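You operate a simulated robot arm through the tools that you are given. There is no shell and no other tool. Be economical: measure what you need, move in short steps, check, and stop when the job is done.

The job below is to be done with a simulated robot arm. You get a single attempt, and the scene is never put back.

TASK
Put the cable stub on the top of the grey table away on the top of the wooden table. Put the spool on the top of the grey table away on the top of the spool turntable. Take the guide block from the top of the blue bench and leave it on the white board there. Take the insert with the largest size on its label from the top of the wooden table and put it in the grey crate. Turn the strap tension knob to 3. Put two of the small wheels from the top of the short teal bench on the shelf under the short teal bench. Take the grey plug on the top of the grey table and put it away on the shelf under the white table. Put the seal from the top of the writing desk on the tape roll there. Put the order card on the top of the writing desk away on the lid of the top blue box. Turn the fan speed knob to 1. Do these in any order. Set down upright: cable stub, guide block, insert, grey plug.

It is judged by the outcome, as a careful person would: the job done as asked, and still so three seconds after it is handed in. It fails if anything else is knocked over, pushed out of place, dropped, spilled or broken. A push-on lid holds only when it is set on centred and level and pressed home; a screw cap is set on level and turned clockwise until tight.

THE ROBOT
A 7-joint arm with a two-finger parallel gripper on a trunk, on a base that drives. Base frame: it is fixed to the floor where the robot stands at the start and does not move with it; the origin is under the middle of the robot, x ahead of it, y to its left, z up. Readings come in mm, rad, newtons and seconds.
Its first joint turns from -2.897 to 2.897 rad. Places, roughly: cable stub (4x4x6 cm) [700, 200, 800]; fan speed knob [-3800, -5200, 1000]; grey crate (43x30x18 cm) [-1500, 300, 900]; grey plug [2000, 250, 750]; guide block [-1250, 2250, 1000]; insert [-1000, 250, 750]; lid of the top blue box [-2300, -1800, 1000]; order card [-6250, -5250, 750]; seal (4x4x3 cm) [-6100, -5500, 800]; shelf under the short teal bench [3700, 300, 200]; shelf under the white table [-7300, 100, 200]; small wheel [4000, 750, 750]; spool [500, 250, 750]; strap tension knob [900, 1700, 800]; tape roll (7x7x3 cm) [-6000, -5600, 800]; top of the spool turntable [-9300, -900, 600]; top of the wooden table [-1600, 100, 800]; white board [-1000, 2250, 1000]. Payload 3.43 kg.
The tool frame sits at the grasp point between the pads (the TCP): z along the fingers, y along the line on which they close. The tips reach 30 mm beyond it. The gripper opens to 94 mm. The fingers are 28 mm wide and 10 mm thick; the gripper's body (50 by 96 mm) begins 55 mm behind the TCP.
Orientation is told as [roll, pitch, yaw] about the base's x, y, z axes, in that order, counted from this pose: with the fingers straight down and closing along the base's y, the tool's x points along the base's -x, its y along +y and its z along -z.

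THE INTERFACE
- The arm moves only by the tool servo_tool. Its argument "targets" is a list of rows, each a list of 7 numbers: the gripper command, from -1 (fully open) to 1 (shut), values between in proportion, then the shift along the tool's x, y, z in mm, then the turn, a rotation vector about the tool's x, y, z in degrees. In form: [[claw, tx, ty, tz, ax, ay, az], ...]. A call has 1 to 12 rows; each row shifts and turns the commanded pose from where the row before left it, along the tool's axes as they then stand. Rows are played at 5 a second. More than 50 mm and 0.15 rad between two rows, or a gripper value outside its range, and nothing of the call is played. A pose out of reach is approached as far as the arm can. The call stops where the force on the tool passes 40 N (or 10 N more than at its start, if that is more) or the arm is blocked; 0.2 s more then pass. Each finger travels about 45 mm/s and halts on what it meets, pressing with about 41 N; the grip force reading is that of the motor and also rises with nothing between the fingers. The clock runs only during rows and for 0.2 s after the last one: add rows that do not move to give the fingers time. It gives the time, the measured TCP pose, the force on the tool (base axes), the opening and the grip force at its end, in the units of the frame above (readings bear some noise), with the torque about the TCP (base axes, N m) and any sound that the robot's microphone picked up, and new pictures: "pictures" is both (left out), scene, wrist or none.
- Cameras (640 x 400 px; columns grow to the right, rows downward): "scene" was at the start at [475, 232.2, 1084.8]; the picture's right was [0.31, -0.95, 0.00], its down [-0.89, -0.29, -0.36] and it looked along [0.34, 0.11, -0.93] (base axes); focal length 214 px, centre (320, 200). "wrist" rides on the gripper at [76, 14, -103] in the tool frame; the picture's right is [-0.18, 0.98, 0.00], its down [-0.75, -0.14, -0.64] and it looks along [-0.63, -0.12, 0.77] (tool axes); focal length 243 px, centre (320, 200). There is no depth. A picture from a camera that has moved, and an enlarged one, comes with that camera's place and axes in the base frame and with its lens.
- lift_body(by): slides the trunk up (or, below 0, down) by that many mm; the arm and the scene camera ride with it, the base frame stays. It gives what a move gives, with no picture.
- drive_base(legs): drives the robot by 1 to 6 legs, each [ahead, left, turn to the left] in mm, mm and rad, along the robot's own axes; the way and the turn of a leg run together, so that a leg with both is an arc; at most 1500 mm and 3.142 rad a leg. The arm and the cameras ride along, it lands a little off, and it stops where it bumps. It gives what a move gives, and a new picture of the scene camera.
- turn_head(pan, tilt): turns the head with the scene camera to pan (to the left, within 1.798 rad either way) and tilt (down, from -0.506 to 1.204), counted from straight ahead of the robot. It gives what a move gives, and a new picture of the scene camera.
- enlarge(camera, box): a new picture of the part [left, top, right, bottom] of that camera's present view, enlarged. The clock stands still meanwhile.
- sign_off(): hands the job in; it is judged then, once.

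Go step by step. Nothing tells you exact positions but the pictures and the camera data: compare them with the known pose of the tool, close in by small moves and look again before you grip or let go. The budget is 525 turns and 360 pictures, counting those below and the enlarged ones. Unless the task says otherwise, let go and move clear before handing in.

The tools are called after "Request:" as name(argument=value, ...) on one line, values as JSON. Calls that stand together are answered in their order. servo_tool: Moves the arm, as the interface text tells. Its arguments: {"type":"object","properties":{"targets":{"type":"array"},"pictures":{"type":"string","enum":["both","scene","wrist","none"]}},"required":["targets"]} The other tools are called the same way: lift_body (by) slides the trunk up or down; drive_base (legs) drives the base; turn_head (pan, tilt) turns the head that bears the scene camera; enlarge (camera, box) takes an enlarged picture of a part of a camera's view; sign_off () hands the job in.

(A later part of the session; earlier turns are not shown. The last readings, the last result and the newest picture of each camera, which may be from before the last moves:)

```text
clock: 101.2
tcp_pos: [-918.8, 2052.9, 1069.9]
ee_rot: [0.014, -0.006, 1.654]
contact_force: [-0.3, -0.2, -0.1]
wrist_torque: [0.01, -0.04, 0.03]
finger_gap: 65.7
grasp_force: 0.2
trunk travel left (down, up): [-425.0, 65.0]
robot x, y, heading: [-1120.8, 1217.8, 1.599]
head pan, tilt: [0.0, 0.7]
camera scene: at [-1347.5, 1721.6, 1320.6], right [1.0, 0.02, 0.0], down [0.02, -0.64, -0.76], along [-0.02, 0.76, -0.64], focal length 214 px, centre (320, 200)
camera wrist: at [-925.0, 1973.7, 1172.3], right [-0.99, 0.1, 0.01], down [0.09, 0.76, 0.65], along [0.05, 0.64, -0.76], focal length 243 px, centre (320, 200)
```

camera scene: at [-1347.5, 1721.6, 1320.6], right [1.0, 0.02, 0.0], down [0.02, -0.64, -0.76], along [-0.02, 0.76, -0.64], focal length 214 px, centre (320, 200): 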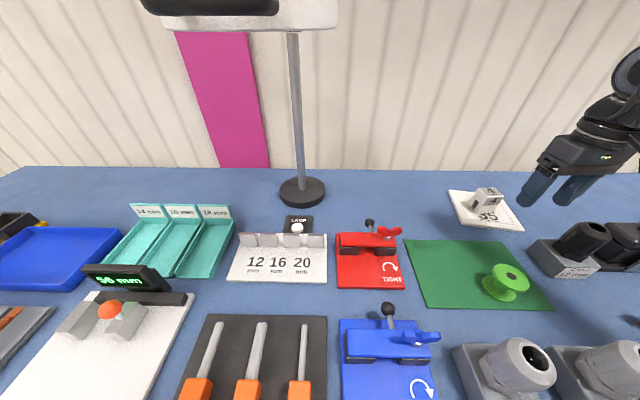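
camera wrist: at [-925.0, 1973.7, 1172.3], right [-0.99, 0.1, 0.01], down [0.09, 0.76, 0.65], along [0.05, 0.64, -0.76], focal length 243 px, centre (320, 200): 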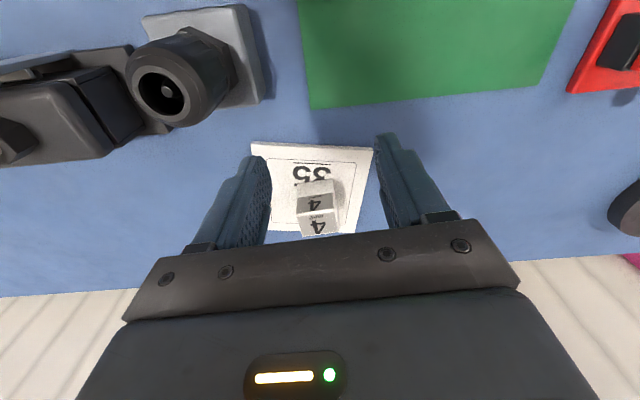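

The guide block is upright on the board. Next I'll centre the arm, back off and turn toward the wooden table for the insert and crate.

Request:
servo_tool(targets=[[-0.4, 17, 44, -5, 0, 0, 0], [-0.4, 17, 44, -5, 0, 0, 0], [-0.4, 17, 44, -5, 0, 0, 0], [-0.4, 17, 44, -5, 0, 0, 0], [-0.4, 17, 44, -5, 0, 0, 3]], pictures="none")

Request:
drive_base(legs=[[-150, 0, 0], [0, 0, -1.571]])

Request:
turn_head(pan=-1.4, tilt=0.6)

```text
clock: 102.4
tcp_pos: [-1133.6, 1948.7, 1094.1]
ee_rot: [0.015, -0.008, 1.601]
contact_force: [0.3, -1.4, -0.3]
wrist_torque: [-0.05, 0.01, -0.04]
finger_gap: 65.9
grasp_force: 0.2
trunk travel left (down, up): [-425.0, 65.0]
robot x, y, heading: [-1119.3, 1219.6, 1.593]
head pan, tilt: [0.0, 0.7]
```

```text
clock: 107.6
tcp_pos: [-388.4, 1092.7, 1092.8]
ee_rot: [0.014, -0.008, 0.046]
contact_force: [0.1, 0.4, -1.3]
wrist_torque: [-0.01, -0.01, 0.0]
finger_gap: 65.8
grasp_force: 0.1
trunk travel left (down, up): [-425.0, 65.0]
robot x, y, heading: [-1115.5, 1071.3, 0.034]
head pan, tilt: [0.0, 0.7]
camera scene: at [-618.3, 1302.6, 1320.8], right [0.04, -1.0, 0.0], down [-0.64, -0.02, -0.76], along [0.76, 0.03, -0.64], focal length 214 px, centre (320, 200)
```

scene: 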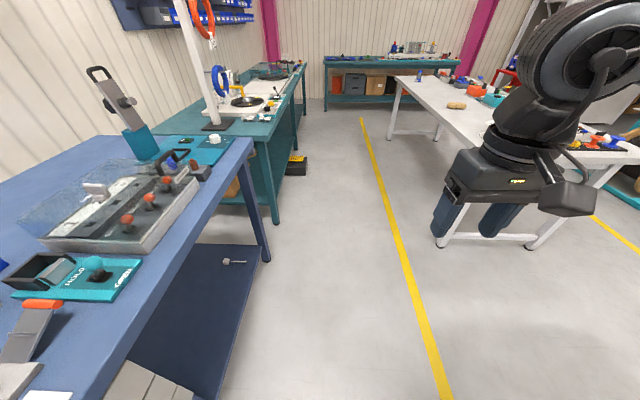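

```text
clock: 109.1
tcp_pos: [-388.4, 1093.3, 1093.2]
ee_rot: [0.014, -0.006, 0.047]
contact_force: [-0.3, 0.0, -0.4]
wrist_torque: [-0.02, -0.02, 0.02]
finger_gap: 65.8
grasp_force: 0.0
trunk travel left (down, up): [-425.0, 65.0]
robot x, y, heading: [-1114.6, 1067.9, 0.037]
head pan, tilt: [-1.4, 0.6]
camera scene: at [-684.8, 1213.0, 1329.4], right [-0.98, -0.21, 0.0], down [-0.12, 0.55, -0.83], along [0.17, -0.81, -0.56], focal length 214 px, centre (320, 200)
```

scene: 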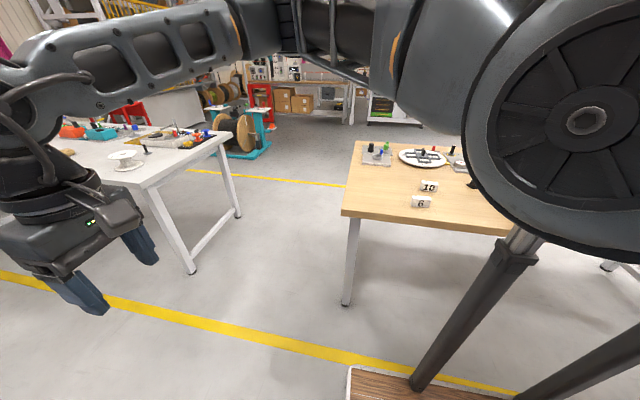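

I see inserts labelled 10 and 6 on the wooden table, near (-980, 300). I'll turn to face that table.

Request:
drive_base(legs=[[0, 120, 0], [0, 0, -1.606]])

Request:
turn_head(pan=-0.2, tilt=0.7)

```text
clock: 114.2
tcp_pos: [-1121.7, 456.9, 1093.6]
ee_rot: [0.015, -0.007, -1.557]
contact_force: [0.9, 1.1, -0.3]
wrist_torque: [0.05, 0.0, 0.01]
finger_gap: 65.9
grasp_force: 0.1
trunk travel left (down, up): [-425.0, 65.0]
robot x, y, heading: [-1121.3, 1186.6, -1.566]
head pan, tilt: [-1.4, 0.6]
camera scene: at [-991.6, 749.3, 1329.4], right [-0.17, 0.98, 0.0], down [0.56, 0.1, -0.83], along [-0.81, -0.14, -0.56], focal length 214 px, centre (320, 200)
```

scene: 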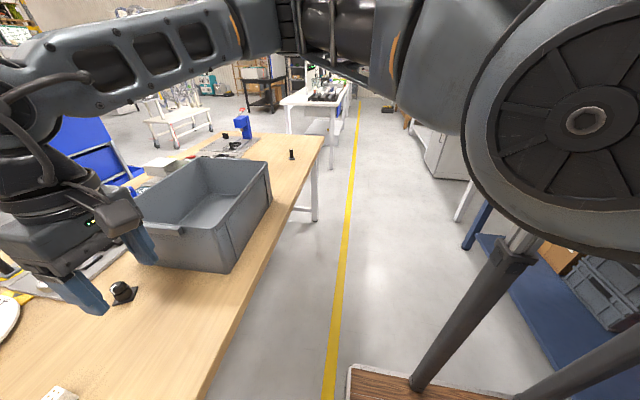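

```text
clock: 115.6
tcp_pos: [-1122.3, 456.0, 1094.0]
ee_rot: [0.015, -0.007, -1.557]
contact_force: [-1.0, 1.1, 1.0]
wrist_torque: [-0.01, 0.04, 0.01]
finger_gap: 65.7
grasp_force: 0.1
trunk travel left (down, up): [-425.0, 65.0]
robot x, y, heading: [-1120.2, 1183.2, -1.559]
head pan, tilt: [-0.201, 0.7]
camera scene: at [-921.2, 681.4, 1320.8], right [-0.98, 0.2, 0.0], down [0.13, 0.63, -0.76], along [-0.15, -0.75, -0.64], focal length 214 px, centre (320, 200)
```

scene: 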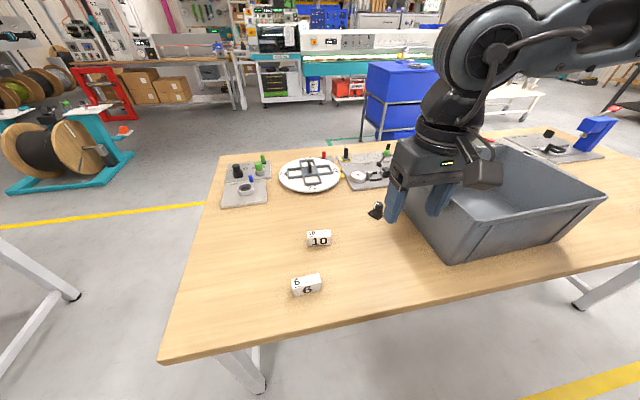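

Request:
enlarge(camera="scene", box=[200, 130, 440, 310])

```text
2.22 times, centred on (320, 220) of scene
camera zoom: at [-921.2, 681.4, 1320.8], right [-0.98, 0.2, 0.0], down [0.13, 0.63, -0.76], along [-0.15, -0.75, -0.64], focal length 477 px, centre (320, 156)
```

zoom: 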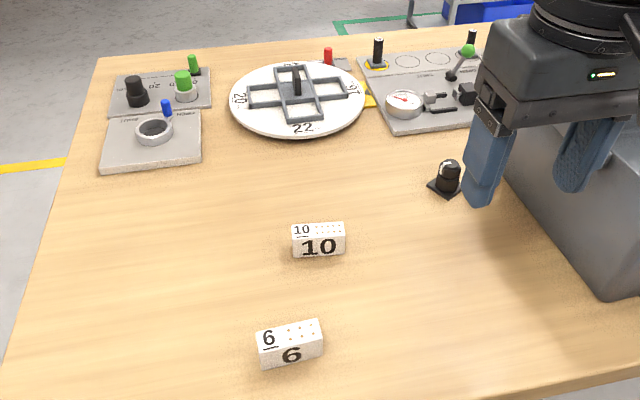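

Request:
servo_tool(targets=[[-1, -30, 40, 0, 0, 0, 0], [-1, -40, 30, 0, 0, 0, 0], [-1, -40, 30, 0, 0, 0, 0], [-1, -40, 15, 0, 0, 0, 0]], pictures="none")

Request:
lift_body(by=-150)

Request:
servo_tool(targets=[[-1, 0, 0, 0, 0, 0, 0]])

```text
clock: 116.6
tcp_pos: [-1004.8, 309.8, 1097.1]
ee_rot: [0.015, -0.007, -1.556]
contact_force: [-0.5, -0.1, 0.1]
wrist_torque: [-0.03, -0.02, 0.01]
finger_gap: 94.0
grasp_force: 0.1
trunk travel left (down, up): [-425.0, 65.0]
robot x, y, heading: [-1122.2, 1187.6, -1.564]
head pan, tilt: [-0.201, 0.7]
```

```text
clock: 118.4
tcp_pos: [-1005.3, 309.6, 945.9]
ee_rot: [0.014, -0.007, -1.557]
contact_force: [0.0, -1.0, 0.2]
wrist_torque: [0.01, -0.01, 0.02]
finger_gap: 94.0
grasp_force: 0.0
trunk travel left (down, up): [-275.0, 215.0]
robot x, y, heading: [-1123.6, 1186.7, -1.566]
head pan, tilt: [-0.201, 0.7]
```

```text
clock: 118.8
tcp_pos: [-1005.2, 309.8, 946.6]
ee_rot: [0.014, -0.009, -1.556]
contact_force: [0.1, -0.5, 0.5]
wrist_torque: [-0.02, 0.02, -0.04]
finger_gap: 94.1
grasp_force: 0.0
trunk travel left (down, up): [-275.0, 215.0]
robot x, y, heading: [-1120.1, 1185.8, -1.565]
head pan, tilt: [-0.201, 0.7]
camera scene: at [-921.1, 681.4, 1170.8], right [-0.98, 0.2, 0.0], down [0.13, 0.63, -0.76], along [-0.15, -0.75, -0.64], focal length 214 px, centre (320, 200)
camera wrist: at [-993.4, 385.9, 1049.5], right [0.99, -0.17, 0.02], down [-0.14, -0.75, 0.65], along [-0.1, -0.64, -0.76], focal length 243 px, centre (320, 200)
```

scene: 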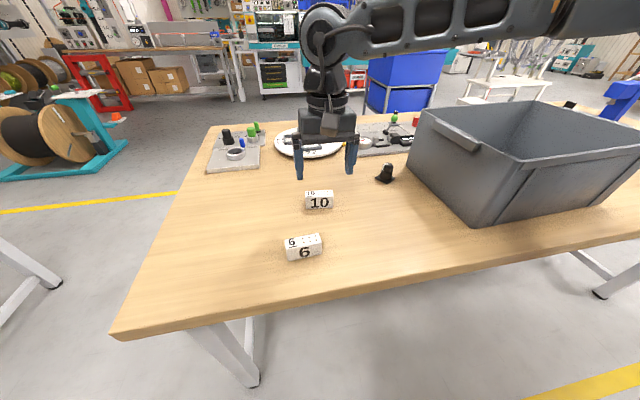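
wrist: 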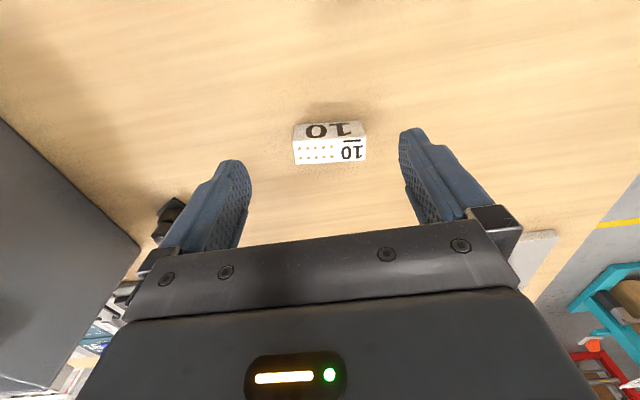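

Request:
servo_tool(targets=[[-1, -20, 2, 25, 0, 0, 3.3], [-1, -19, 2, 25, 0, 0, 3.2], [-1, 0, 0, 15, 0, 0, 0]])

```text
clock: 119.6
tcp_pos: [-1002.5, 269.0, 882.0]
ee_rot: [0.012, -0.004, -1.669]
contact_force: [-0.6, -0.1, 0.0]
wrist_torque: [-0.02, 0.02, -0.02]
finger_gap: 94.1
grasp_force: 0.0
trunk travel left (down, up): [-275.0, 215.0]
robot x, y, heading: [-1120.7, 1186.6, -1.562]
head pan, tilt: [-0.201, 0.7]
camera scene: at [-921.2, 681.5, 1170.9], right [-0.98, 0.2, 0.0], down [0.13, 0.63, -0.76], along [-0.15, -0.75, -0.64], focal length 214 px, centre (320, 200)
camera wrist: at [-981.4, 344.0, 985.5], right [0.96, -0.28, 0.02], down [-0.22, -0.73, 0.64], along [-0.17, -0.62, -0.76], focal length 243 px, centre (320, 200)
```

scene: 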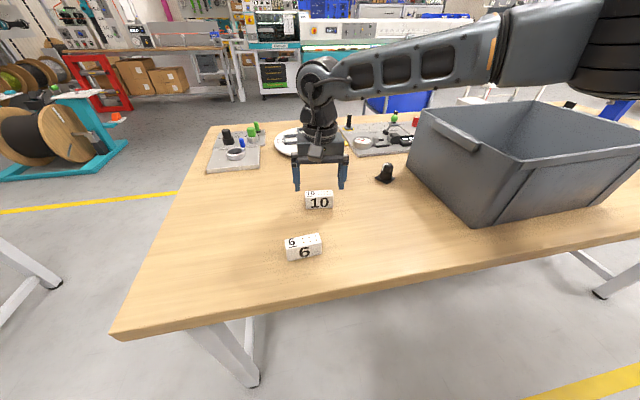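
wrist: 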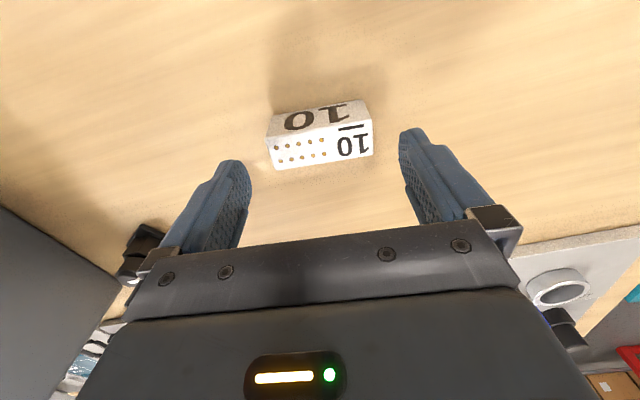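

Request:
servo_tool(targets=[[-1, 2, 2, 15, 0, 0, 2], [-1, 0, 0, 12, 0, 0, 0], [-1, 0, 0, 5, 0, 0, 0], [-1, 0, 0, 0, 0, 0, 0]])

Request:
enlarge(camera="scene", box=[260, 120, 400, 230])

```text
clock: 120.6
tcp_pos: [-997.8, 271.0, 851.2]
ee_rot: [0.016, -0.005, -1.705]
contact_force: [-0.7, -0.7, 0.4]
wrist_torque: [-0.01, 0.0, 0.04]
finger_gap: 94.1
grasp_force: 0.1
trunk travel left (down, up): [-275.0, 215.0]
robot x, y, heading: [-1122.8, 1184.9, -1.56]
head pan, tilt: [-0.201, 0.7]
camera scene: at [-921.1, 681.4, 1170.8], right [-0.98, 0.2, 0.0], down [0.13, 0.63, -0.76], along [-0.15, -0.75, -0.64], focal length 214 px, centre (320, 200)
camera wrist: at [-975.7, 344.3, 953.8], right [0.95, -0.31, 0.02], down [-0.25, -0.72, 0.64], along [-0.19, -0.62, -0.76], focal length 243 px, centre (320, 200)
```

scene: 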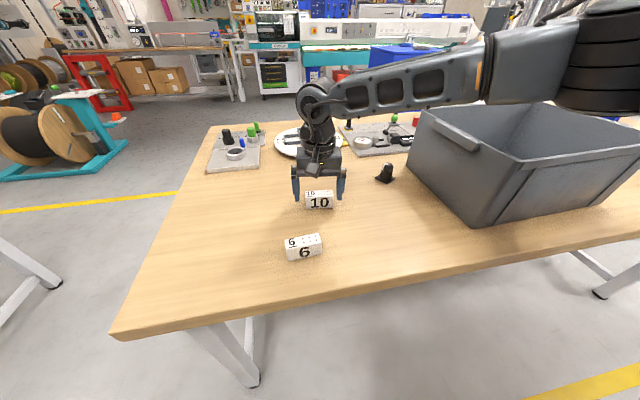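
wrist: 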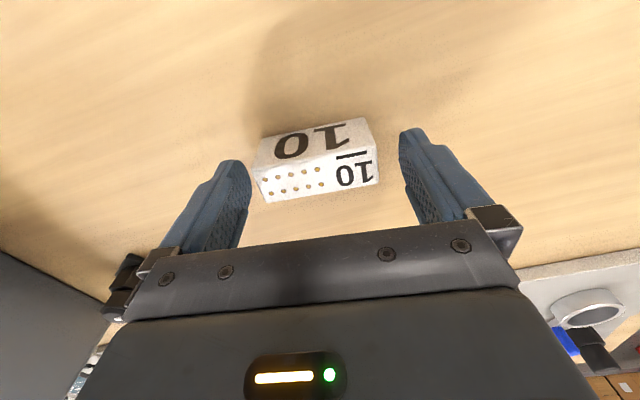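

```text
3.64 times, centred on (330, 175) of scene
camera zoom: at [-921.1, 681.4, 1170.8], right [-0.98, 0.2, 0.0], down [0.13, 0.63, -0.76], along [-0.15, -0.75, -0.64], focal length 780 px, centre (284, 291)
```

zoom: 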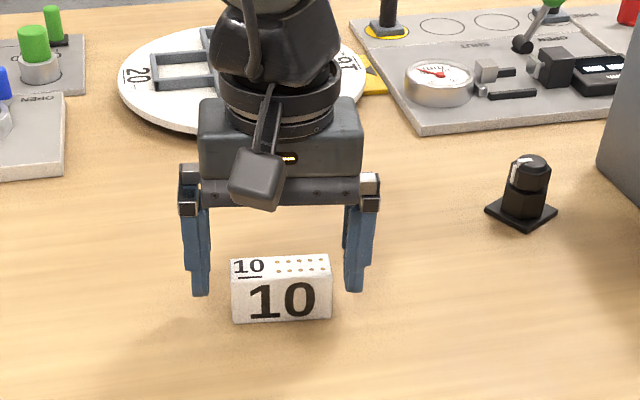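

Request:
servo_tool(targets=[[-1, 8, -2, 0, 0, 0, 0], [-1, 0, 0, 1, 0, 0, 0], [0, 0, 0, 0, 0, 0, 0], [0, 0, 0, 0, 0, 0, 0], [0, 0, 0, 0, 0, 0, 0], [0, 0, 0, 0, 0, 0, 0]], pictures="wrist")

```text
clock: 122.0
tcp_pos: [-999.5, 279.6, 849.3]
ee_rot: [0.014, -0.006, -1.705]
contact_force: [-0.1, -1.0, 1.2]
wrist_torque: [0.02, 0.07, 0.04]
finger_gap: 69.2
grasp_force: 40.9
trunk travel left (down, up): [-275.0, 215.0]
robot x, y, heading: [-1122.1, 1188.4, -1.563]
head pan, tilt: [-0.201, 0.7]
camera wrist: at [-976.4, 352.4, 951.9], right [0.95, -0.31, 0.02], down [-0.25, -0.72, 0.64], along [-0.19, -0.62, -0.76], focal length 243 px, centre (320, 200)
```

wrist: 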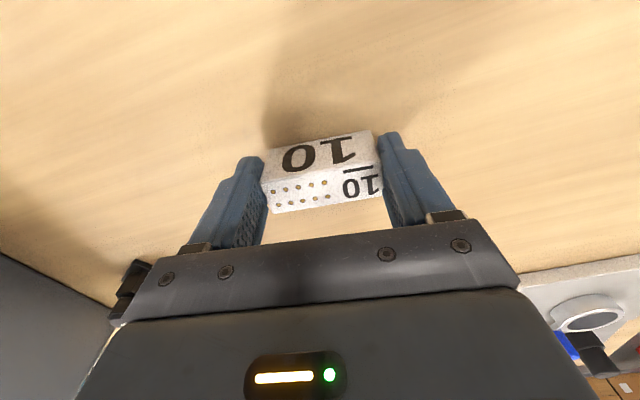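

Request:
lift_body(by=215)

Request:
servo_tool(targets=[[0.1, 0, 0, -30, 0, 0, 0], [0.1, -6, -45, -2, 0, 0, 0], [0.1, -6, -45, 0, 0, 0, 0], [0.1, -6, -45, 0, 0, 0, 0], [0.1, -6, -45, 0, 0, 0, 0], [0.1, -6, -45, 0, 0, 0, 0], [0.1, -6, -45, 0, 0, 0, 0], [0.1, -6, -45, 0, 0, 0, 0], [0.1, -6, -45, 0, 0, 0, 0]])

```text
clock: 124.3
tcp_pos: [-999.5, 279.2, 1063.9]
ee_rot: [0.015, -0.003, -1.705]
contact_force: [-0.3, -0.1, -1.7]
wrist_torque: [0.04, -0.03, -0.01]
finger_gap: 69.2
grasp_force: 41.1
trunk travel left (down, up): [-490.0, 0.0]
robot x, y, heading: [-1120.6, 1182.1, -1.565]
head pan, tilt: [-0.201, 0.7]
```

```text
clock: 126.3
tcp_pos: [-1361.3, 280.9, 1088.3]
ee_rot: [0.016, -0.004, -1.702]
contact_force: [-0.5, -0.9, 0.1]
wrist_torque: [0.01, 0.02, -0.01]
finger_gap: 68.8
grasp_force: 40.9
trunk travel left (down, up): [-490.0, 0.0]
robot x, y, heading: [-1118.3, 1184.6, -1.566]
head pan, tilt: [-0.201, 0.7]
camera scene: at [-920.5, 681.4, 1385.7], right [-0.98, 0.19, 0.0], down [0.13, 0.63, -0.76], along [-0.15, -0.75, -0.64], focal length 214 px, centre (320, 200)
camera wrist: at [-1338.7, 354.4, 1192.5], right [0.95, -0.31, 0.02], down [-0.25, -0.72, 0.64], along [-0.19, -0.62, -0.77], focal length 243 px, centre (320, 200)
```

scene: 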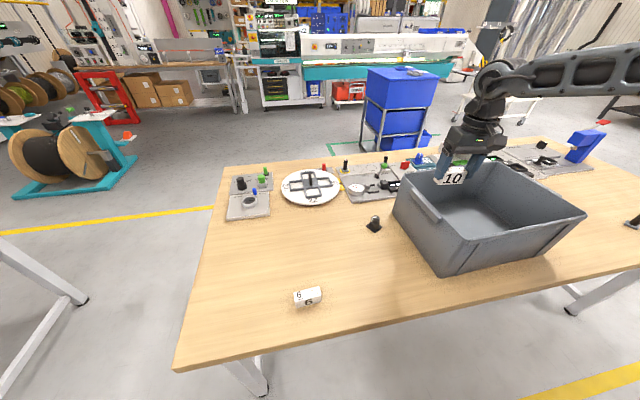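
wrist: 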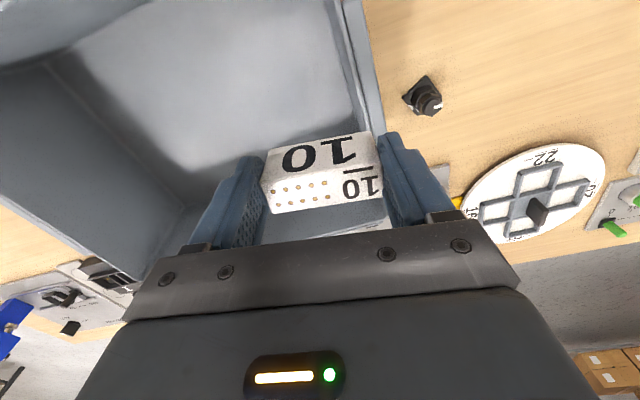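

Request:
servo_tool(targets=[[0.1, -18, -43, 0, 0, 0, 0], [0.1, -18, -43, 0, 0, 0, 0], [0.1, -18, -43, 0, 0, 0, 0], [0.1, 0, -8, 45, 0, 0, 0], [0.1, 0, 0, 45, 0, 0, 0]])

```text
clock: 127.5
tcp_pos: [-1456.2, 256.0, 1076.3]
ee_rot: [0.016, -0.005, -1.708]
contact_force: [-0.1, 0.0, -1.0]
wrist_torque: [-0.02, -0.01, -0.02]
finger_gap: 69.0
grasp_force: 41.0
out of reach, approached as far as the arm can: row 3, 4, 5
trunk travel left (down, up): [-490.0, 0.0]
robot x, y, heading: [-1118.6, 1186.9, -1.563]
head pan, tilt: [-0.201, 0.7]
camera scene: at [-921.2, 681.4, 1385.8], right [-0.98, 0.2, 0.0], down [0.13, 0.63, -0.76], along [-0.15, -0.75, -0.64], focal length 214 px, centre (320, 200)
camera wrist: at [-1432.8, 329.7, 1180.2], right [0.95, -0.32, 0.02], down [-0.25, -0.72, 0.64], along [-0.19, -0.62, -0.76], focal length 243 px, centre (320, 200)
```

scene: 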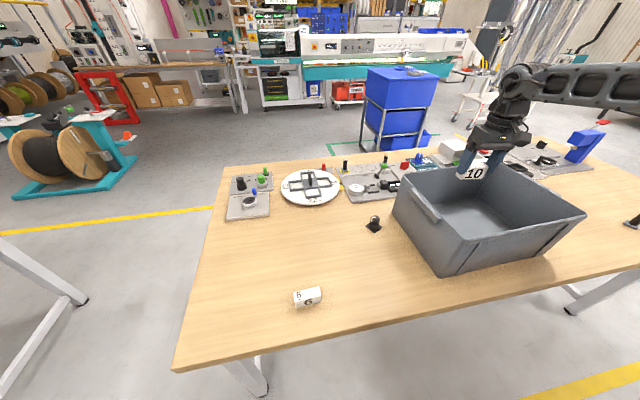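
wrist: 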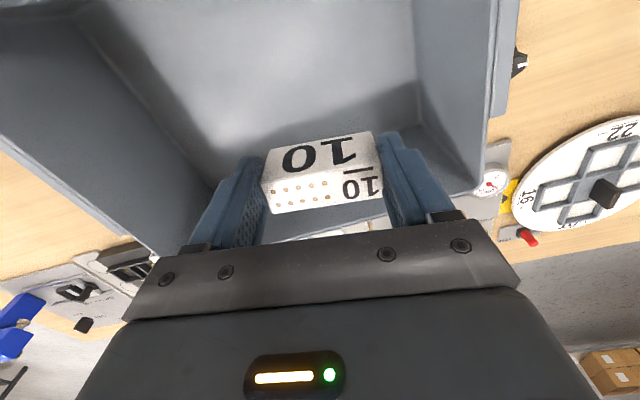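

Request:
drive_base(legs=[[0, -60, 0]])

Request:
servo_tool(targets=[[0.1, 0, 0, 30, 0, 0, 0], [0.1, 0, 0, 40, 0, 0, 0], [0.1, 0, 0, 40, 0, 0, 0]])

```text
clock: 128.4
tcp_pos: [-1514.7, 255.4, 1076.6]
ee_rot: [0.017, -0.005, -1.708]
contact_force: [0.5, 1.3, -0.5]
wrist_torque: [0.03, 0.02, 0.0]
finger_gap: 69.2
grasp_force: 41.0
trunk travel left (down, up): [-490.0, 0.0]
robot x, y, heading: [-1182.0, 1185.8, -1.569]
head pan, tilt: [-0.201, 0.7]
camera scene: at [-980.3, 681.0, 1385.8], right [-0.98, 0.2, 0.0], down [0.13, 0.63, -0.76], along [-0.15, -0.75, -0.64], focal length 214 px, centre (320, 200)
```

scene: 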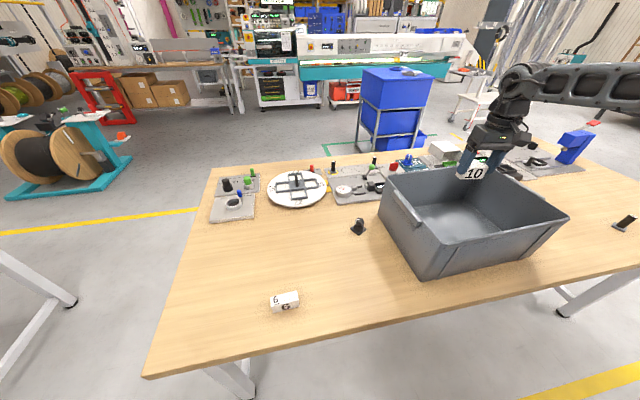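

```text
clock: 129.2
tcp_pos: [-1514.0, 257.4, 1067.3]
ee_rot: [0.014, -0.008, -1.709]
contact_force: [-0.2, 0.3, 0.4]
wrist_torque: [-0.01, -0.01, 0.04]
finger_gap: 69.0
grasp_force: 40.7
out of reach, approached as far as the arm can: row 1, 2, 3
trunk travel left (down, up): [-490.0, 0.0]
robot x, y, heading: [-1178.9, 1187.5, -1.568]
head pan, tilt: [-0.201, 0.7]
camera scene: at [-980.5, 681.0, 1385.8], right [-0.98, 0.2, 0.0], down [0.13, 0.63, -0.76], along [-0.15, -0.75, -0.64], focal length 214 px, centre (320, 200)
camera wrist: at [-1491.4, 329.8, 1170.4], right [0.95, -0.32, 0.02], down [-0.25, -0.72, 0.64], along [-0.19, -0.62, -0.76], focal length 243 px, centre (320, 200)
```

scene: 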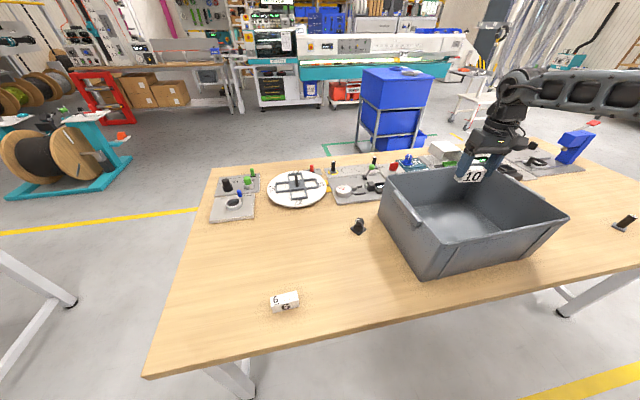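
wrist: 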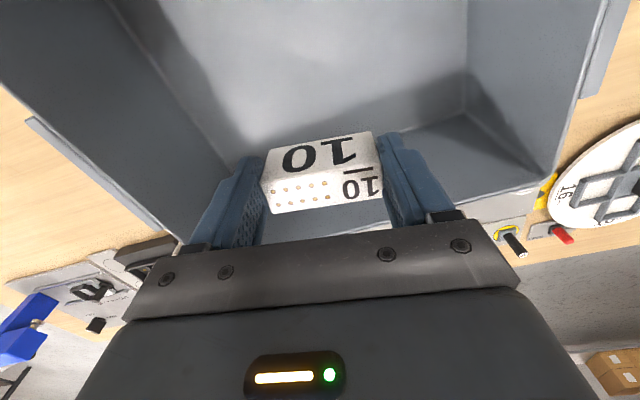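

Request:
servo_tool(targets=[[0.1, 0, 0, -20, 0, 0, 0]], pictures="none")

Request:
lift_body(by=-130)

Request:
servo_tool(targets=[[0.1, 0, 0, 0, 0, 0, 0]])

```text
clock: 129.6
tcp_pos: [-1516.1, 255.5, 1087.9]
ee_rot: [0.017, -0.006, -1.707]
contact_force: [0.1, -0.5, -1.0]
wrist_torque: [0.01, -0.01, -0.03]
finger_gap: 69.2
grasp_force: 40.9
trunk travel left (down, up): [-490.0, 0.0]
robot x, y, heading: [-1179.1, 1186.7, -1.566]
head pan, tilt: [-0.201, 0.7]
```

```text
clock: 131.2
tcp_pos: [-1515.3, 256.0, 957.7]
ee_rot: [0.015, -0.006, -1.707]
contact_force: [0.2, 0.1, -0.7]
wrist_torque: [0.01, -0.03, 0.01]
finger_gap: 69.0
grasp_force: 41.1
trunk travel left (down, up): [-360.0, 130.0]
robot x, y, heading: [-1180.4, 1183.2, -1.566]
head pan, tilt: [-0.201, 0.7]
```

```text
clock: 131.6
tcp_pos: [-1516.7, 255.4, 957.5]
ee_rot: [0.016, -0.005, -1.707]
contact_force: [0.2, 0.2, -0.2]
wrist_torque: [0.01, 0.01, 0.0]
finger_gap: 68.8
grasp_force: 41.0
trunk travel left (down, up): [-360.0, 130.0]
robot x, y, heading: [-1182.6, 1187.3, -1.563]
head pan, tilt: [-0.201, 0.7]
camera scene: at [-980.5, 681.0, 1255.8], right [-0.98, 0.2, 0.0], down [0.13, 0.63, -0.76], along [-0.15, -0.75, -0.64], focal length 214 px, centre (320, 200)
camera wrist: at [-1492.5, 329.2, 1060.9], right [0.95, -0.32, 0.02], down [-0.25, -0.72, 0.64], along [-0.19, -0.61, -0.76], focal length 243 px, centre (320, 200)
```

scene: 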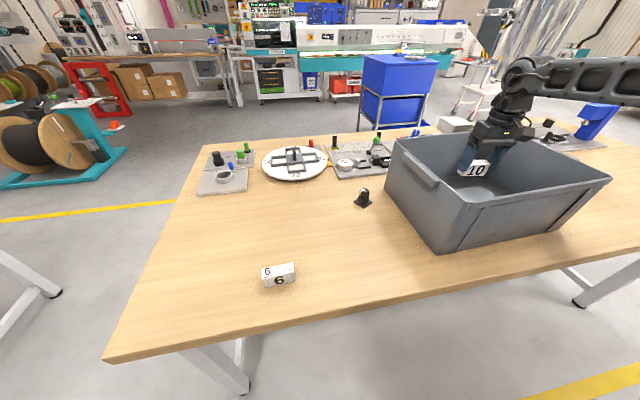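
wrist: 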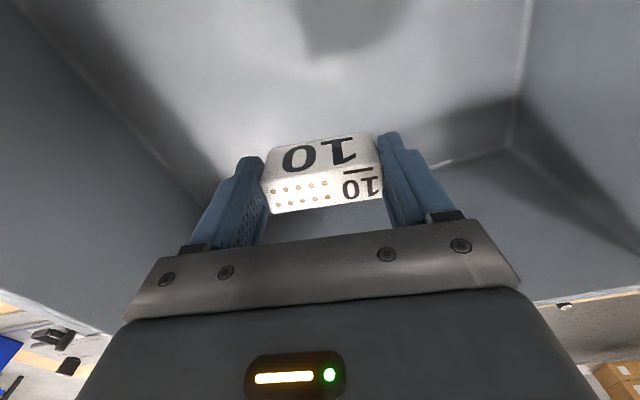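

Request:
lift_body(by=-85)

Request:
servo_tool(targets=[[0.1, 0, 0, 3, 0, 0, 0], [0.1, 0, 0, 3, 0, 0, 0], [0.1, 0, 0, 0, 0, 0, 0]], pictures="none")

```text
clock: 132.8
tcp_pos: [-1515.0, 254.9, 872.5]
ee_rot: [0.017, -0.005, -1.707]
contact_force: [-0.4, 0.0, -1.0]
wrist_torque: [0.02, 0.0, 0.01]
finger_gap: 69.2
grasp_force: 41.1
trunk travel left (down, up): [-275.0, 215.0]
robot x, y, heading: [-1177.5, 1185.9, -1.568]
head pan, tilt: [-0.201, 0.7]
```

```text
clock: 133.6
tcp_pos: [-1515.6, 256.8, 866.7]
ee_rot: [0.015, -0.005, -1.708]
contact_force: [-0.5, -0.5, -0.5]
wrist_torque: [0.04, 0.03, 0.02]
finger_gap: 69.1
grasp_force: 41.1
trunk travel left (down, up): [-275.0, 215.0]
robot x, y, heading: [-1183.6, 1179.5, -1.564]
head pan, tilt: [-0.201, 0.7]
```

Request:
servo_tool(targets=[[0.1, 0, 0, 2, 0, 0, 0], [0.1, 0, 0, 2, 0, 0, 0], [0.1, 0, 0, 0, 0, 0, 0]], pictures="none")

Request:
servo_tool(targets=[[0.1, 0, 0, 2, 0, 0, 0], [0.1, 0, 0, 2, 0, 0, 0], [0.1, 0, 0, 0, 0, 0, 0]], pictures="wrist")

```text
clock: 134.4
tcp_pos: [-1515.0, 256.0, 862.5]
ee_rot: [0.014, -0.007, -1.707]
contact_force: [0.7, -0.3, -0.5]
wrist_torque: [0.01, -0.02, 0.03]
finger_gap: 68.9
grasp_force: 40.6
trunk travel left (down, up): [-275.0, 215.0]
robot x, y, heading: [-1179.4, 1185.0, -1.571]
head pan, tilt: [-0.201, 0.7]
```

```text
clock: 135.2
tcp_pos: [-1515.1, 256.6, 858.8]
ee_rot: [0.012, -0.008, -1.709]
contact_force: [0.5, -1.1, 0.1]
wrist_torque: [0.01, 0.02, 0.0]
finger_gap: 69.1
grasp_force: 40.4
trunk travel left (down, up): [-275.0, 215.0]
robot x, y, heading: [-1181.7, 1184.0, -1.568]
head pan, tilt: [-0.201, 0.7]
camera wrist: at [-1492.1, 329.5, 961.7], right [0.95, -0.32, 0.02], down [-0.25, -0.72, 0.64], along [-0.19, -0.62, -0.76], focal length 243 px, centre (320, 200)
```

wrist: 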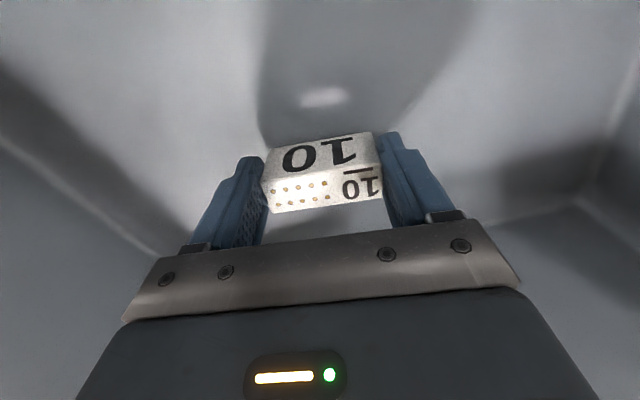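

Request:
servo_tool(targets=[[0.1, 0, 0, 2, 0, 0, 0], [0.1, 0, 0, 0, 0, 0, 0], [0.1, 0, 0, 2, 0, 0, 0], [0.1, 0, 0, 0, 0, 0, 0]], pictures="none")

```text
clock: 136.2
tcp_pos: [-1515.9, 256.3, 856.2]
ee_rot: [0.015, -0.006, -1.709]
contact_force: [-0.4, -0.4, -0.1]
wrist_torque: [0.02, 0.03, 0.02]
finger_gap: 69.3
grasp_force: 40.8
trunk travel left (down, up): [-275.0, 215.0]
robot x, y, heading: [-1180.8, 1183.6, -1.564]
head pan, tilt: [-0.201, 0.7]
```

Request:
servo_tool(targets=[[0.1, 0, 0, 2, 0, 0, 0], [0.1, 0, 0, 0, 0, 0, 0], [0.1, 0, 0, 2, 0, 0, 0], [0.1, 0, 0, 0, 0, 0, 0]], pictures="none")

```text
clock: 137.2
tcp_pos: [-1515.4, 257.0, 855.6]
ee_rot: [0.015, -0.007, -1.709]
contact_force: [-0.4, -0.3, 1.0]
wrist_torque: [0.02, 0.05, 0.04]
finger_gap: 69.0
grasp_force: 40.9
out of reach, approached as far as the arm can: row 1
trunk travel left (down, up): [-275.0, 215.0]
robot x, y, heading: [-1182.0, 1185.7, -1.565]
head pan, tilt: [-0.201, 0.7]
```

Request:
lift_body(by=-3)

Request:
lift_body(by=-3)

```text
clock: 137.7
tcp_pos: [-1515.2, 257.0, 854.4]
ee_rot: [0.014, -0.009, -1.709]
contact_force: [1.5, 2.8, 22.0]
wrist_torque: [0.15, 0.69, -0.09]
finger_gap: 68.9
grasp_force: 41.0
trunk travel left (down, up): [-272.0, 218.0]
robot x, y, heading: [-1178.8, 1182.8, -1.568]
head pan, tilt: [-0.201, 0.7]
```

```text
clock: 138.2
tcp_pos: [-1514.8, 256.2, 851.4]
ee_rot: [0.014, -0.01, -1.706]
contact_force: [1.1, -0.9, 37.2]
wrist_torque: [-0.23, 0.41, 0.02]
finger_gap: 69.3
grasp_force: 40.7
trunk travel left (down, up): [-269.0, 221.0]
robot x, y, heading: [-1181.1, 1184.5, -1.567]
head pan, tilt: [-0.201, 0.7]
```

Contact felt with the crate floor, so I'll release and rise.

Request:
lift_body(by=3)

Request:
servo_tool(targets=[[-0.8, 0, 0, 0, 0, 0, 0], [-0.8, 0, 0, 0, 0, 0, 0], [-0.8, 0, 0, 0, 0, 0, 0], [-0.8, 0, 0, -15, 0, 0, 0], [-0.8, 0, 0, -20, 0, 0, 0]], pictures="wrist")

Request:
lift_body(by=200)

```text
clock: 138.8
tcp_pos: [-1514.6, 257.0, 852.6]
ee_rot: [0.012, -0.007, -1.707]
contact_force: [-2.1, -9.3, 23.2]
wrist_torque: [-0.55, 0.63, 0.16]
finger_gap: 69.1
grasp_force: 41.0
trunk travel left (down, up): [-272.0, 218.0]
robot x, y, heading: [-1181.6, 1187.3, -1.567]
head pan, tilt: [-0.201, 0.7]
```

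```text
clock: 140.0
tcp_pos: [-1516.3, 256.6, 886.1]
ee_rot: [0.016, -0.005, -1.708]
contact_force: [-0.6, 0.4, -0.9]
wrist_torque: [0.01, -0.02, 0.01]
finger_gap: 84.5
grasp_force: 0.0
trunk travel left (down, up): [-272.0, 218.0]
robot x, y, heading: [-1180.2, 1186.9, -1.564]
head pan, tilt: [-0.201, 0.7]
camera wrist: at [-1493.6, 330.3, 989.6], right [0.95, -0.32, 0.02], down [-0.25, -0.72, 0.64], along [-0.19, -0.61, -0.76], focal length 243 px, centre (320, 200)
```

wrist: 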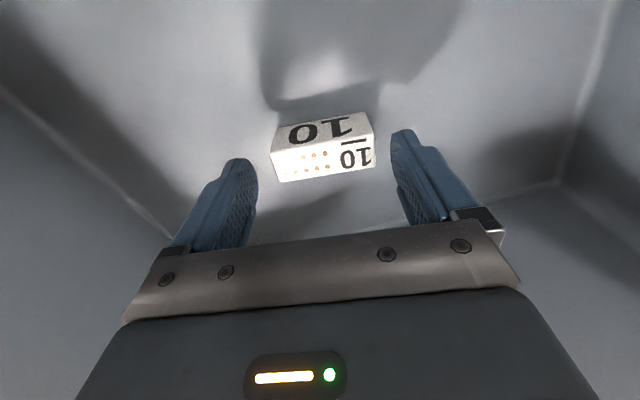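

```text
clock: 142.1
tcp_pos: [-1516.3, 256.4, 1086.0]
ee_rot: [0.014, -0.006, -1.708]
contact_force: [-0.3, -0.4, -0.5]
wrist_torque: [-0.01, -0.05, 0.04]
finger_gap: 84.6
grasp_force: 0.1
trunk travel left (down, up): [-472.0, 18.0]
robot x, y, heading: [-1182.1, 1183.1, -1.564]
head pan, tilt: [-0.201, 0.7]
```

The insert labelled 10 is upright in the crate. Next I'll centre the arm and drive sideways along the aisle to the grey table's left side for the cable stub.

Request:
servo_tool(targets=[[-0.8, 28, 38, 0, 0, 0, 0], [-0.8, 28, 38, 0, 0, 0, 0], [-0.8, 28, 38, 0, 0, 0, -3], [-0.8, 28, 38, 0, 0, 0, -4], [-0.8, 28, 38, 0, 0, 0, 0], [-0.8, 28, 38, 0, 0, 0, 0], [-0.8, 28, 38, 0, 0, 0, 0], [-0.8, 0, 38, 0, 0, 0, 0]], pictures="none")

Request:
drive_base(legs=[[0, 1000, 0], [0, 850, 0]])

```text
clock: 143.9
tcp_pos: [-1199.7, 430.5, 1089.0]
ee_rot: [0.013, -0.008, -1.587]
contact_force: [-0.3, -0.4, -0.2]
wrist_torque: [0.0, -0.02, -0.01]
finger_gap: 84.7
grasp_force: 0.0
trunk travel left (down, up): [-472.0, 18.0]
robot x, y, heading: [-1180.3, 1183.9, -1.568]
head pan, tilt: [-0.201, 0.7]
```

```text
clock: 153.2
tcp_pos: [655.0, 461.8, 1090.9]
ee_rot: [0.013, -0.008, -1.566]
contact_force: [0.9, -0.2, -0.1]
wrist_torque: [0.01, 0.03, -0.01]
finger_gap: 84.7
grasp_force: 0.0
trunk travel left (down, up): [-472.0, 18.0]
robot x, y, heading: [657.3, 1217.1, -1.547]
head pan, tilt: [-0.201, 0.7]
camera scene: at [869.1, 717.5, 1367.8], right [-0.98, 0.18, 0.0], down [0.11, 0.63, -0.76], along [-0.13, -0.75, -0.64], focal length 214 px, centre (320, 200)
```

scene: 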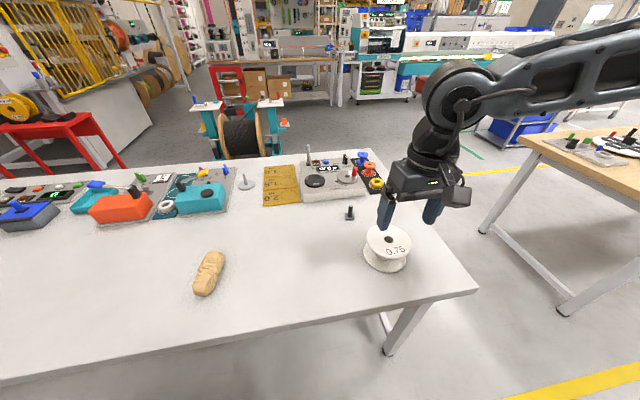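

Request:
lift_body(by=-120)

Request:
servo_tool(targets=[[-0.8, -45, 0, 0, 0, 0, 0], [-0.8, -45, 0, 0, 0, 0, 0], [-0.8, -45, 0, 0, 0, 0, 0], [-0.8, -45, 0, 0, 0, 0, 0], [-0.8, -45, 0, 0, 0, 0, 0], [-0.8, -45, 0, 0, 0, 0, 0]])

```text
clock: 154.7
tcp_pos: [655.7, 462.0, 969.9]
ee_rot: [0.013, -0.009, -1.564]
contact_force: [-0.1, 0.3, 0.2]
wrist_torque: [0.02, 0.01, 0.03]
finger_gap: 84.8
grasp_force: 0.1
trunk travel left (down, up): [-352.0, 138.0]
robot x, y, heading: [662.8, 1218.3, -1.547]
head pan, tilt: [-0.201, 0.7]
```

```text
clock: 156.1
tcp_pos: [656.8, 193.1, 973.4]
ee_rot: [0.016, -0.008, -1.566]
contact_force: [-0.4, -0.1, 0.4]
wrist_torque: [0.0, -0.04, 0.02]
finger_gap: 84.7
grasp_force: 0.1
trunk travel left (down, up): [-352.0, 138.0]
robot x, y, heading: [659.8, 1220.7, -1.551]
head pan, tilt: [-0.201, 0.7]
camera scene: at [868.4, 717.7, 1248.0], right [-0.98, 0.18, 0.0], down [0.11, 0.63, -0.77], along [-0.14, -0.75, -0.64], focal length 214 px, centre (320, 200)
camera wrist: at [668.8, 268.7, 1075.9], right [0.98, -0.18, 0.01], down [-0.15, -0.75, 0.65], along [-0.1, -0.64, -0.76], focal length 243 px, centre (320, 200)
```

scene: 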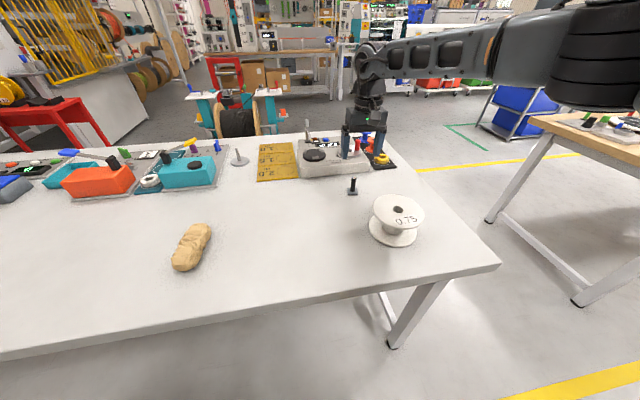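
wrist: 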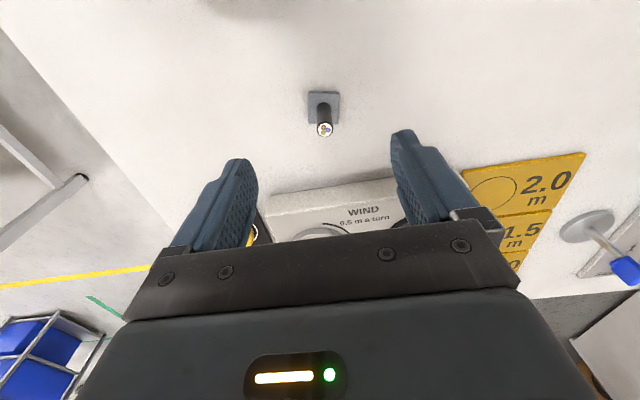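

Request:
servo_tool(targets=[[-0.3, -22, 3, 30, 0, 0, 0], [-0.3, 0, 0, 40, 0, 0, 0], [-0.3, 0, 0, 30, 0, 0, 0], [-0.3, 0, 0, 0, 0, 0, 0]], pictures="wrist")

```text
clock: 157.1
tcp_pos: [662.2, 169.1, 872.3]
ee_rot: [0.014, -0.009, -1.566]
contact_force: [-0.3, 0.5, -0.1]
wrist_torque: [0.01, -0.02, 0.01]
finger_gap: 61.1
grasp_force: 0.2
trunk travel left (down, up): [-352.0, 138.0]
robot x, y, heading: [660.1, 1216.7, -1.547]
head pan, tilt: [-0.201, 0.7]
camera wrist: at [673.8, 245.1, 975.4], right [0.98, -0.18, 0.01], down [-0.15, -0.75, 0.65], along [-0.1, -0.64, -0.76], focal length 243 px, centre (320, 200)
```

wrist: 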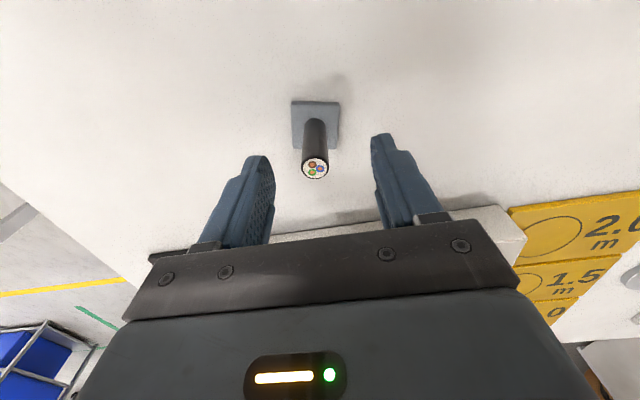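

Request:
servo_tool(targets=[[-0.3, 0, -2, 20, 0, 0, 0], [-0.3, 0, 0, 12, 0, 0, 0], [0.7, 0, 0, 0, 0, 0, 0], [0.7, 0, 0, 0, 0, 0, 0], [0.9, 0, 0, 0, 0, 0, 0], [0.9, 0, 0, 0, 0, 0, 0]], pictures="wrist")

```text
clock: 158.5
tcp_pos: [661.2, 168.1, 852.3]
ee_rot: [0.013, -0.01, -1.565]
contact_force: [0.5, 0.1, 0.1]
wrist_torque: [0.0, 0.06, -0.02]
finger_gap: 15.3
grasp_force: 37.6
out of reach, approached as far as the arm can: row 2
trunk travel left (down, up): [-352.0, 138.0]
robot x, y, heading: [658.9, 1217.9, -1.54]
head pan, tilt: [-0.201, 0.7]
camera wrist: at [673.1, 245.7, 955.1], right [0.98, -0.18, 0.02], down [-0.15, -0.75, 0.65], along [-0.1, -0.64, -0.76], focal length 243 px, centre (320, 200)
```

wrist: 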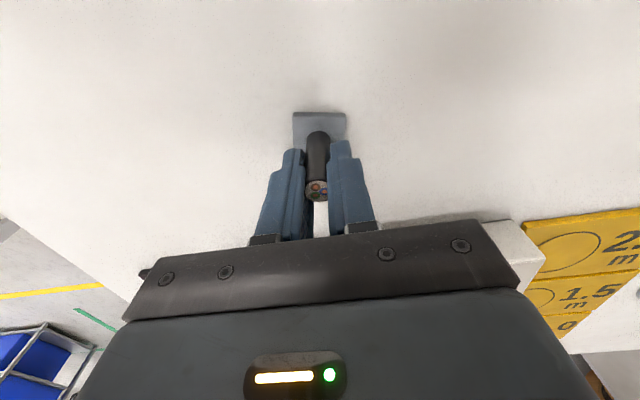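

Gripped the stub. I'll lift it and carry it to the wooden table.

Request:
lift_body(by=138)

Request:
servo_tool(targets=[[0.9, 10, 0, -35, 0, 0, 0], [0.9, 10, 0, -35, 0, 0, 0], [0.9, 45, 0, -5, 0, 0, 0], [0.9, 45, 0, -5, 0, 0, 0], [0.9, 45, 0, -5, 0, 0, 0], [0.9, 45, 0, 0, 0, 0, 0], [0.9, 45, 0, 0, 0, 0, 0], [0.9, 45, 0, 0, 0, 0, 0]])

Request:
drive_base(legs=[[0, -900, 0], [0, -840, 0]])

```text
clock: 160.1
tcp_pos: [660.2, 169.7, 990.6]
ee_rot: [0.013, -0.008, -1.564]
contact_force: [0.4, 0.2, -0.3]
wrist_torque: [0.02, 0.0, 0.03]
finger_gap: 15.2
grasp_force: 41.1
trunk travel left (down, up): [-490.0, 0.0]
robot x, y, heading: [663.5, 1217.5, -1.544]
head pan, tilt: [-0.201, 0.7]
```

```text
clock: 161.9
tcp_pos: [659.6, 458.0, 1071.9]
ee_rot: [0.014, -0.009, -1.568]
contact_force: [0.1, -0.1, -0.4]
wrist_torque: [0.04, -0.03, -0.03]
finger_gap: 14.9
grasp_force: 41.3
trunk travel left (down, up): [-490.0, 0.0]
robot x, y, heading: [660.1, 1215.3, -1.546]
head pan, tilt: [-0.201, 0.7]
camera scene: at [869.2, 717.2, 1385.7], right [-0.98, 0.18, 0.0], down [0.11, 0.63, -0.76], along [-0.13, -0.75, -0.64], focal length 214 px, centre (320, 200)
camera wrist: at [671.8, 534.8, 1174.6], right [0.98, -0.18, 0.01], down [-0.15, -0.75, 0.65], along [-0.11, -0.64, -0.76], focal length 243 px, centre (320, 200)
```

scene: 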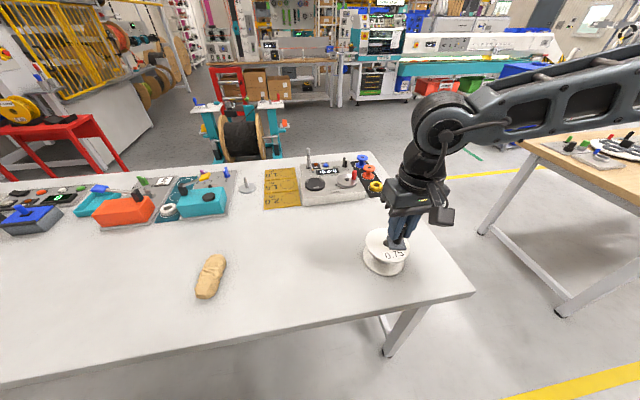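
wrist: 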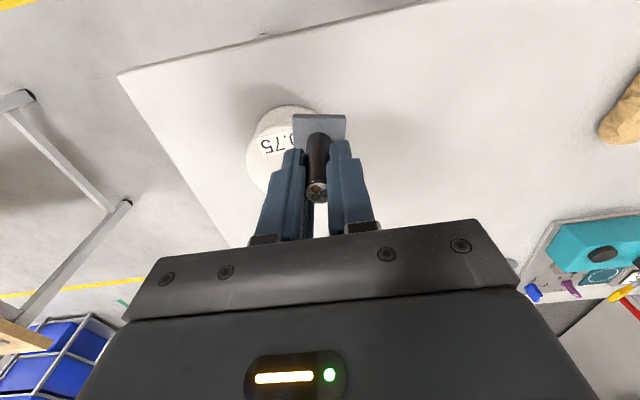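

```text
clock: 170.7
tcp_pos: [-1068.9, 416.1, 1071.6]
ee_rot: [0.013, -0.009, -1.57]
contact_force: [-0.5, 0.6, -0.8]
wrist_torque: [0.02, -0.01, 0.01]
finger_gap: 15.1
grasp_force: 40.7
trunk travel left (down, up): [-490.0, 0.0]
robot x, y, heading: [-1062.7, 1175.2, -1.548]
head pan, tilt: [-0.201, 0.7]
camera scene: at [-858.4, 674.6, 1385.8], right [-0.98, 0.18, 0.0], down [0.12, 0.63, -0.76], along [-0.14, -0.75, -0.64], focal length 214 px, centre (320, 200)
```

scene: 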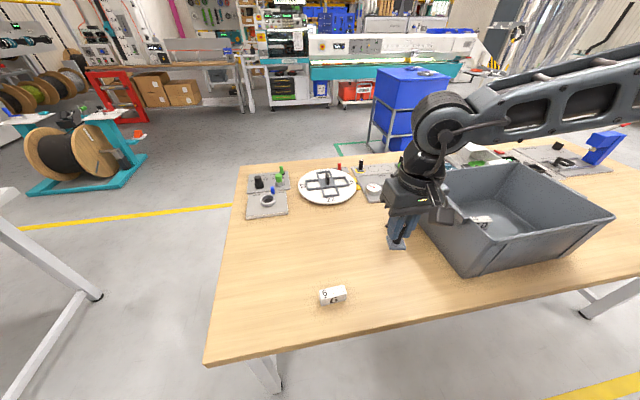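

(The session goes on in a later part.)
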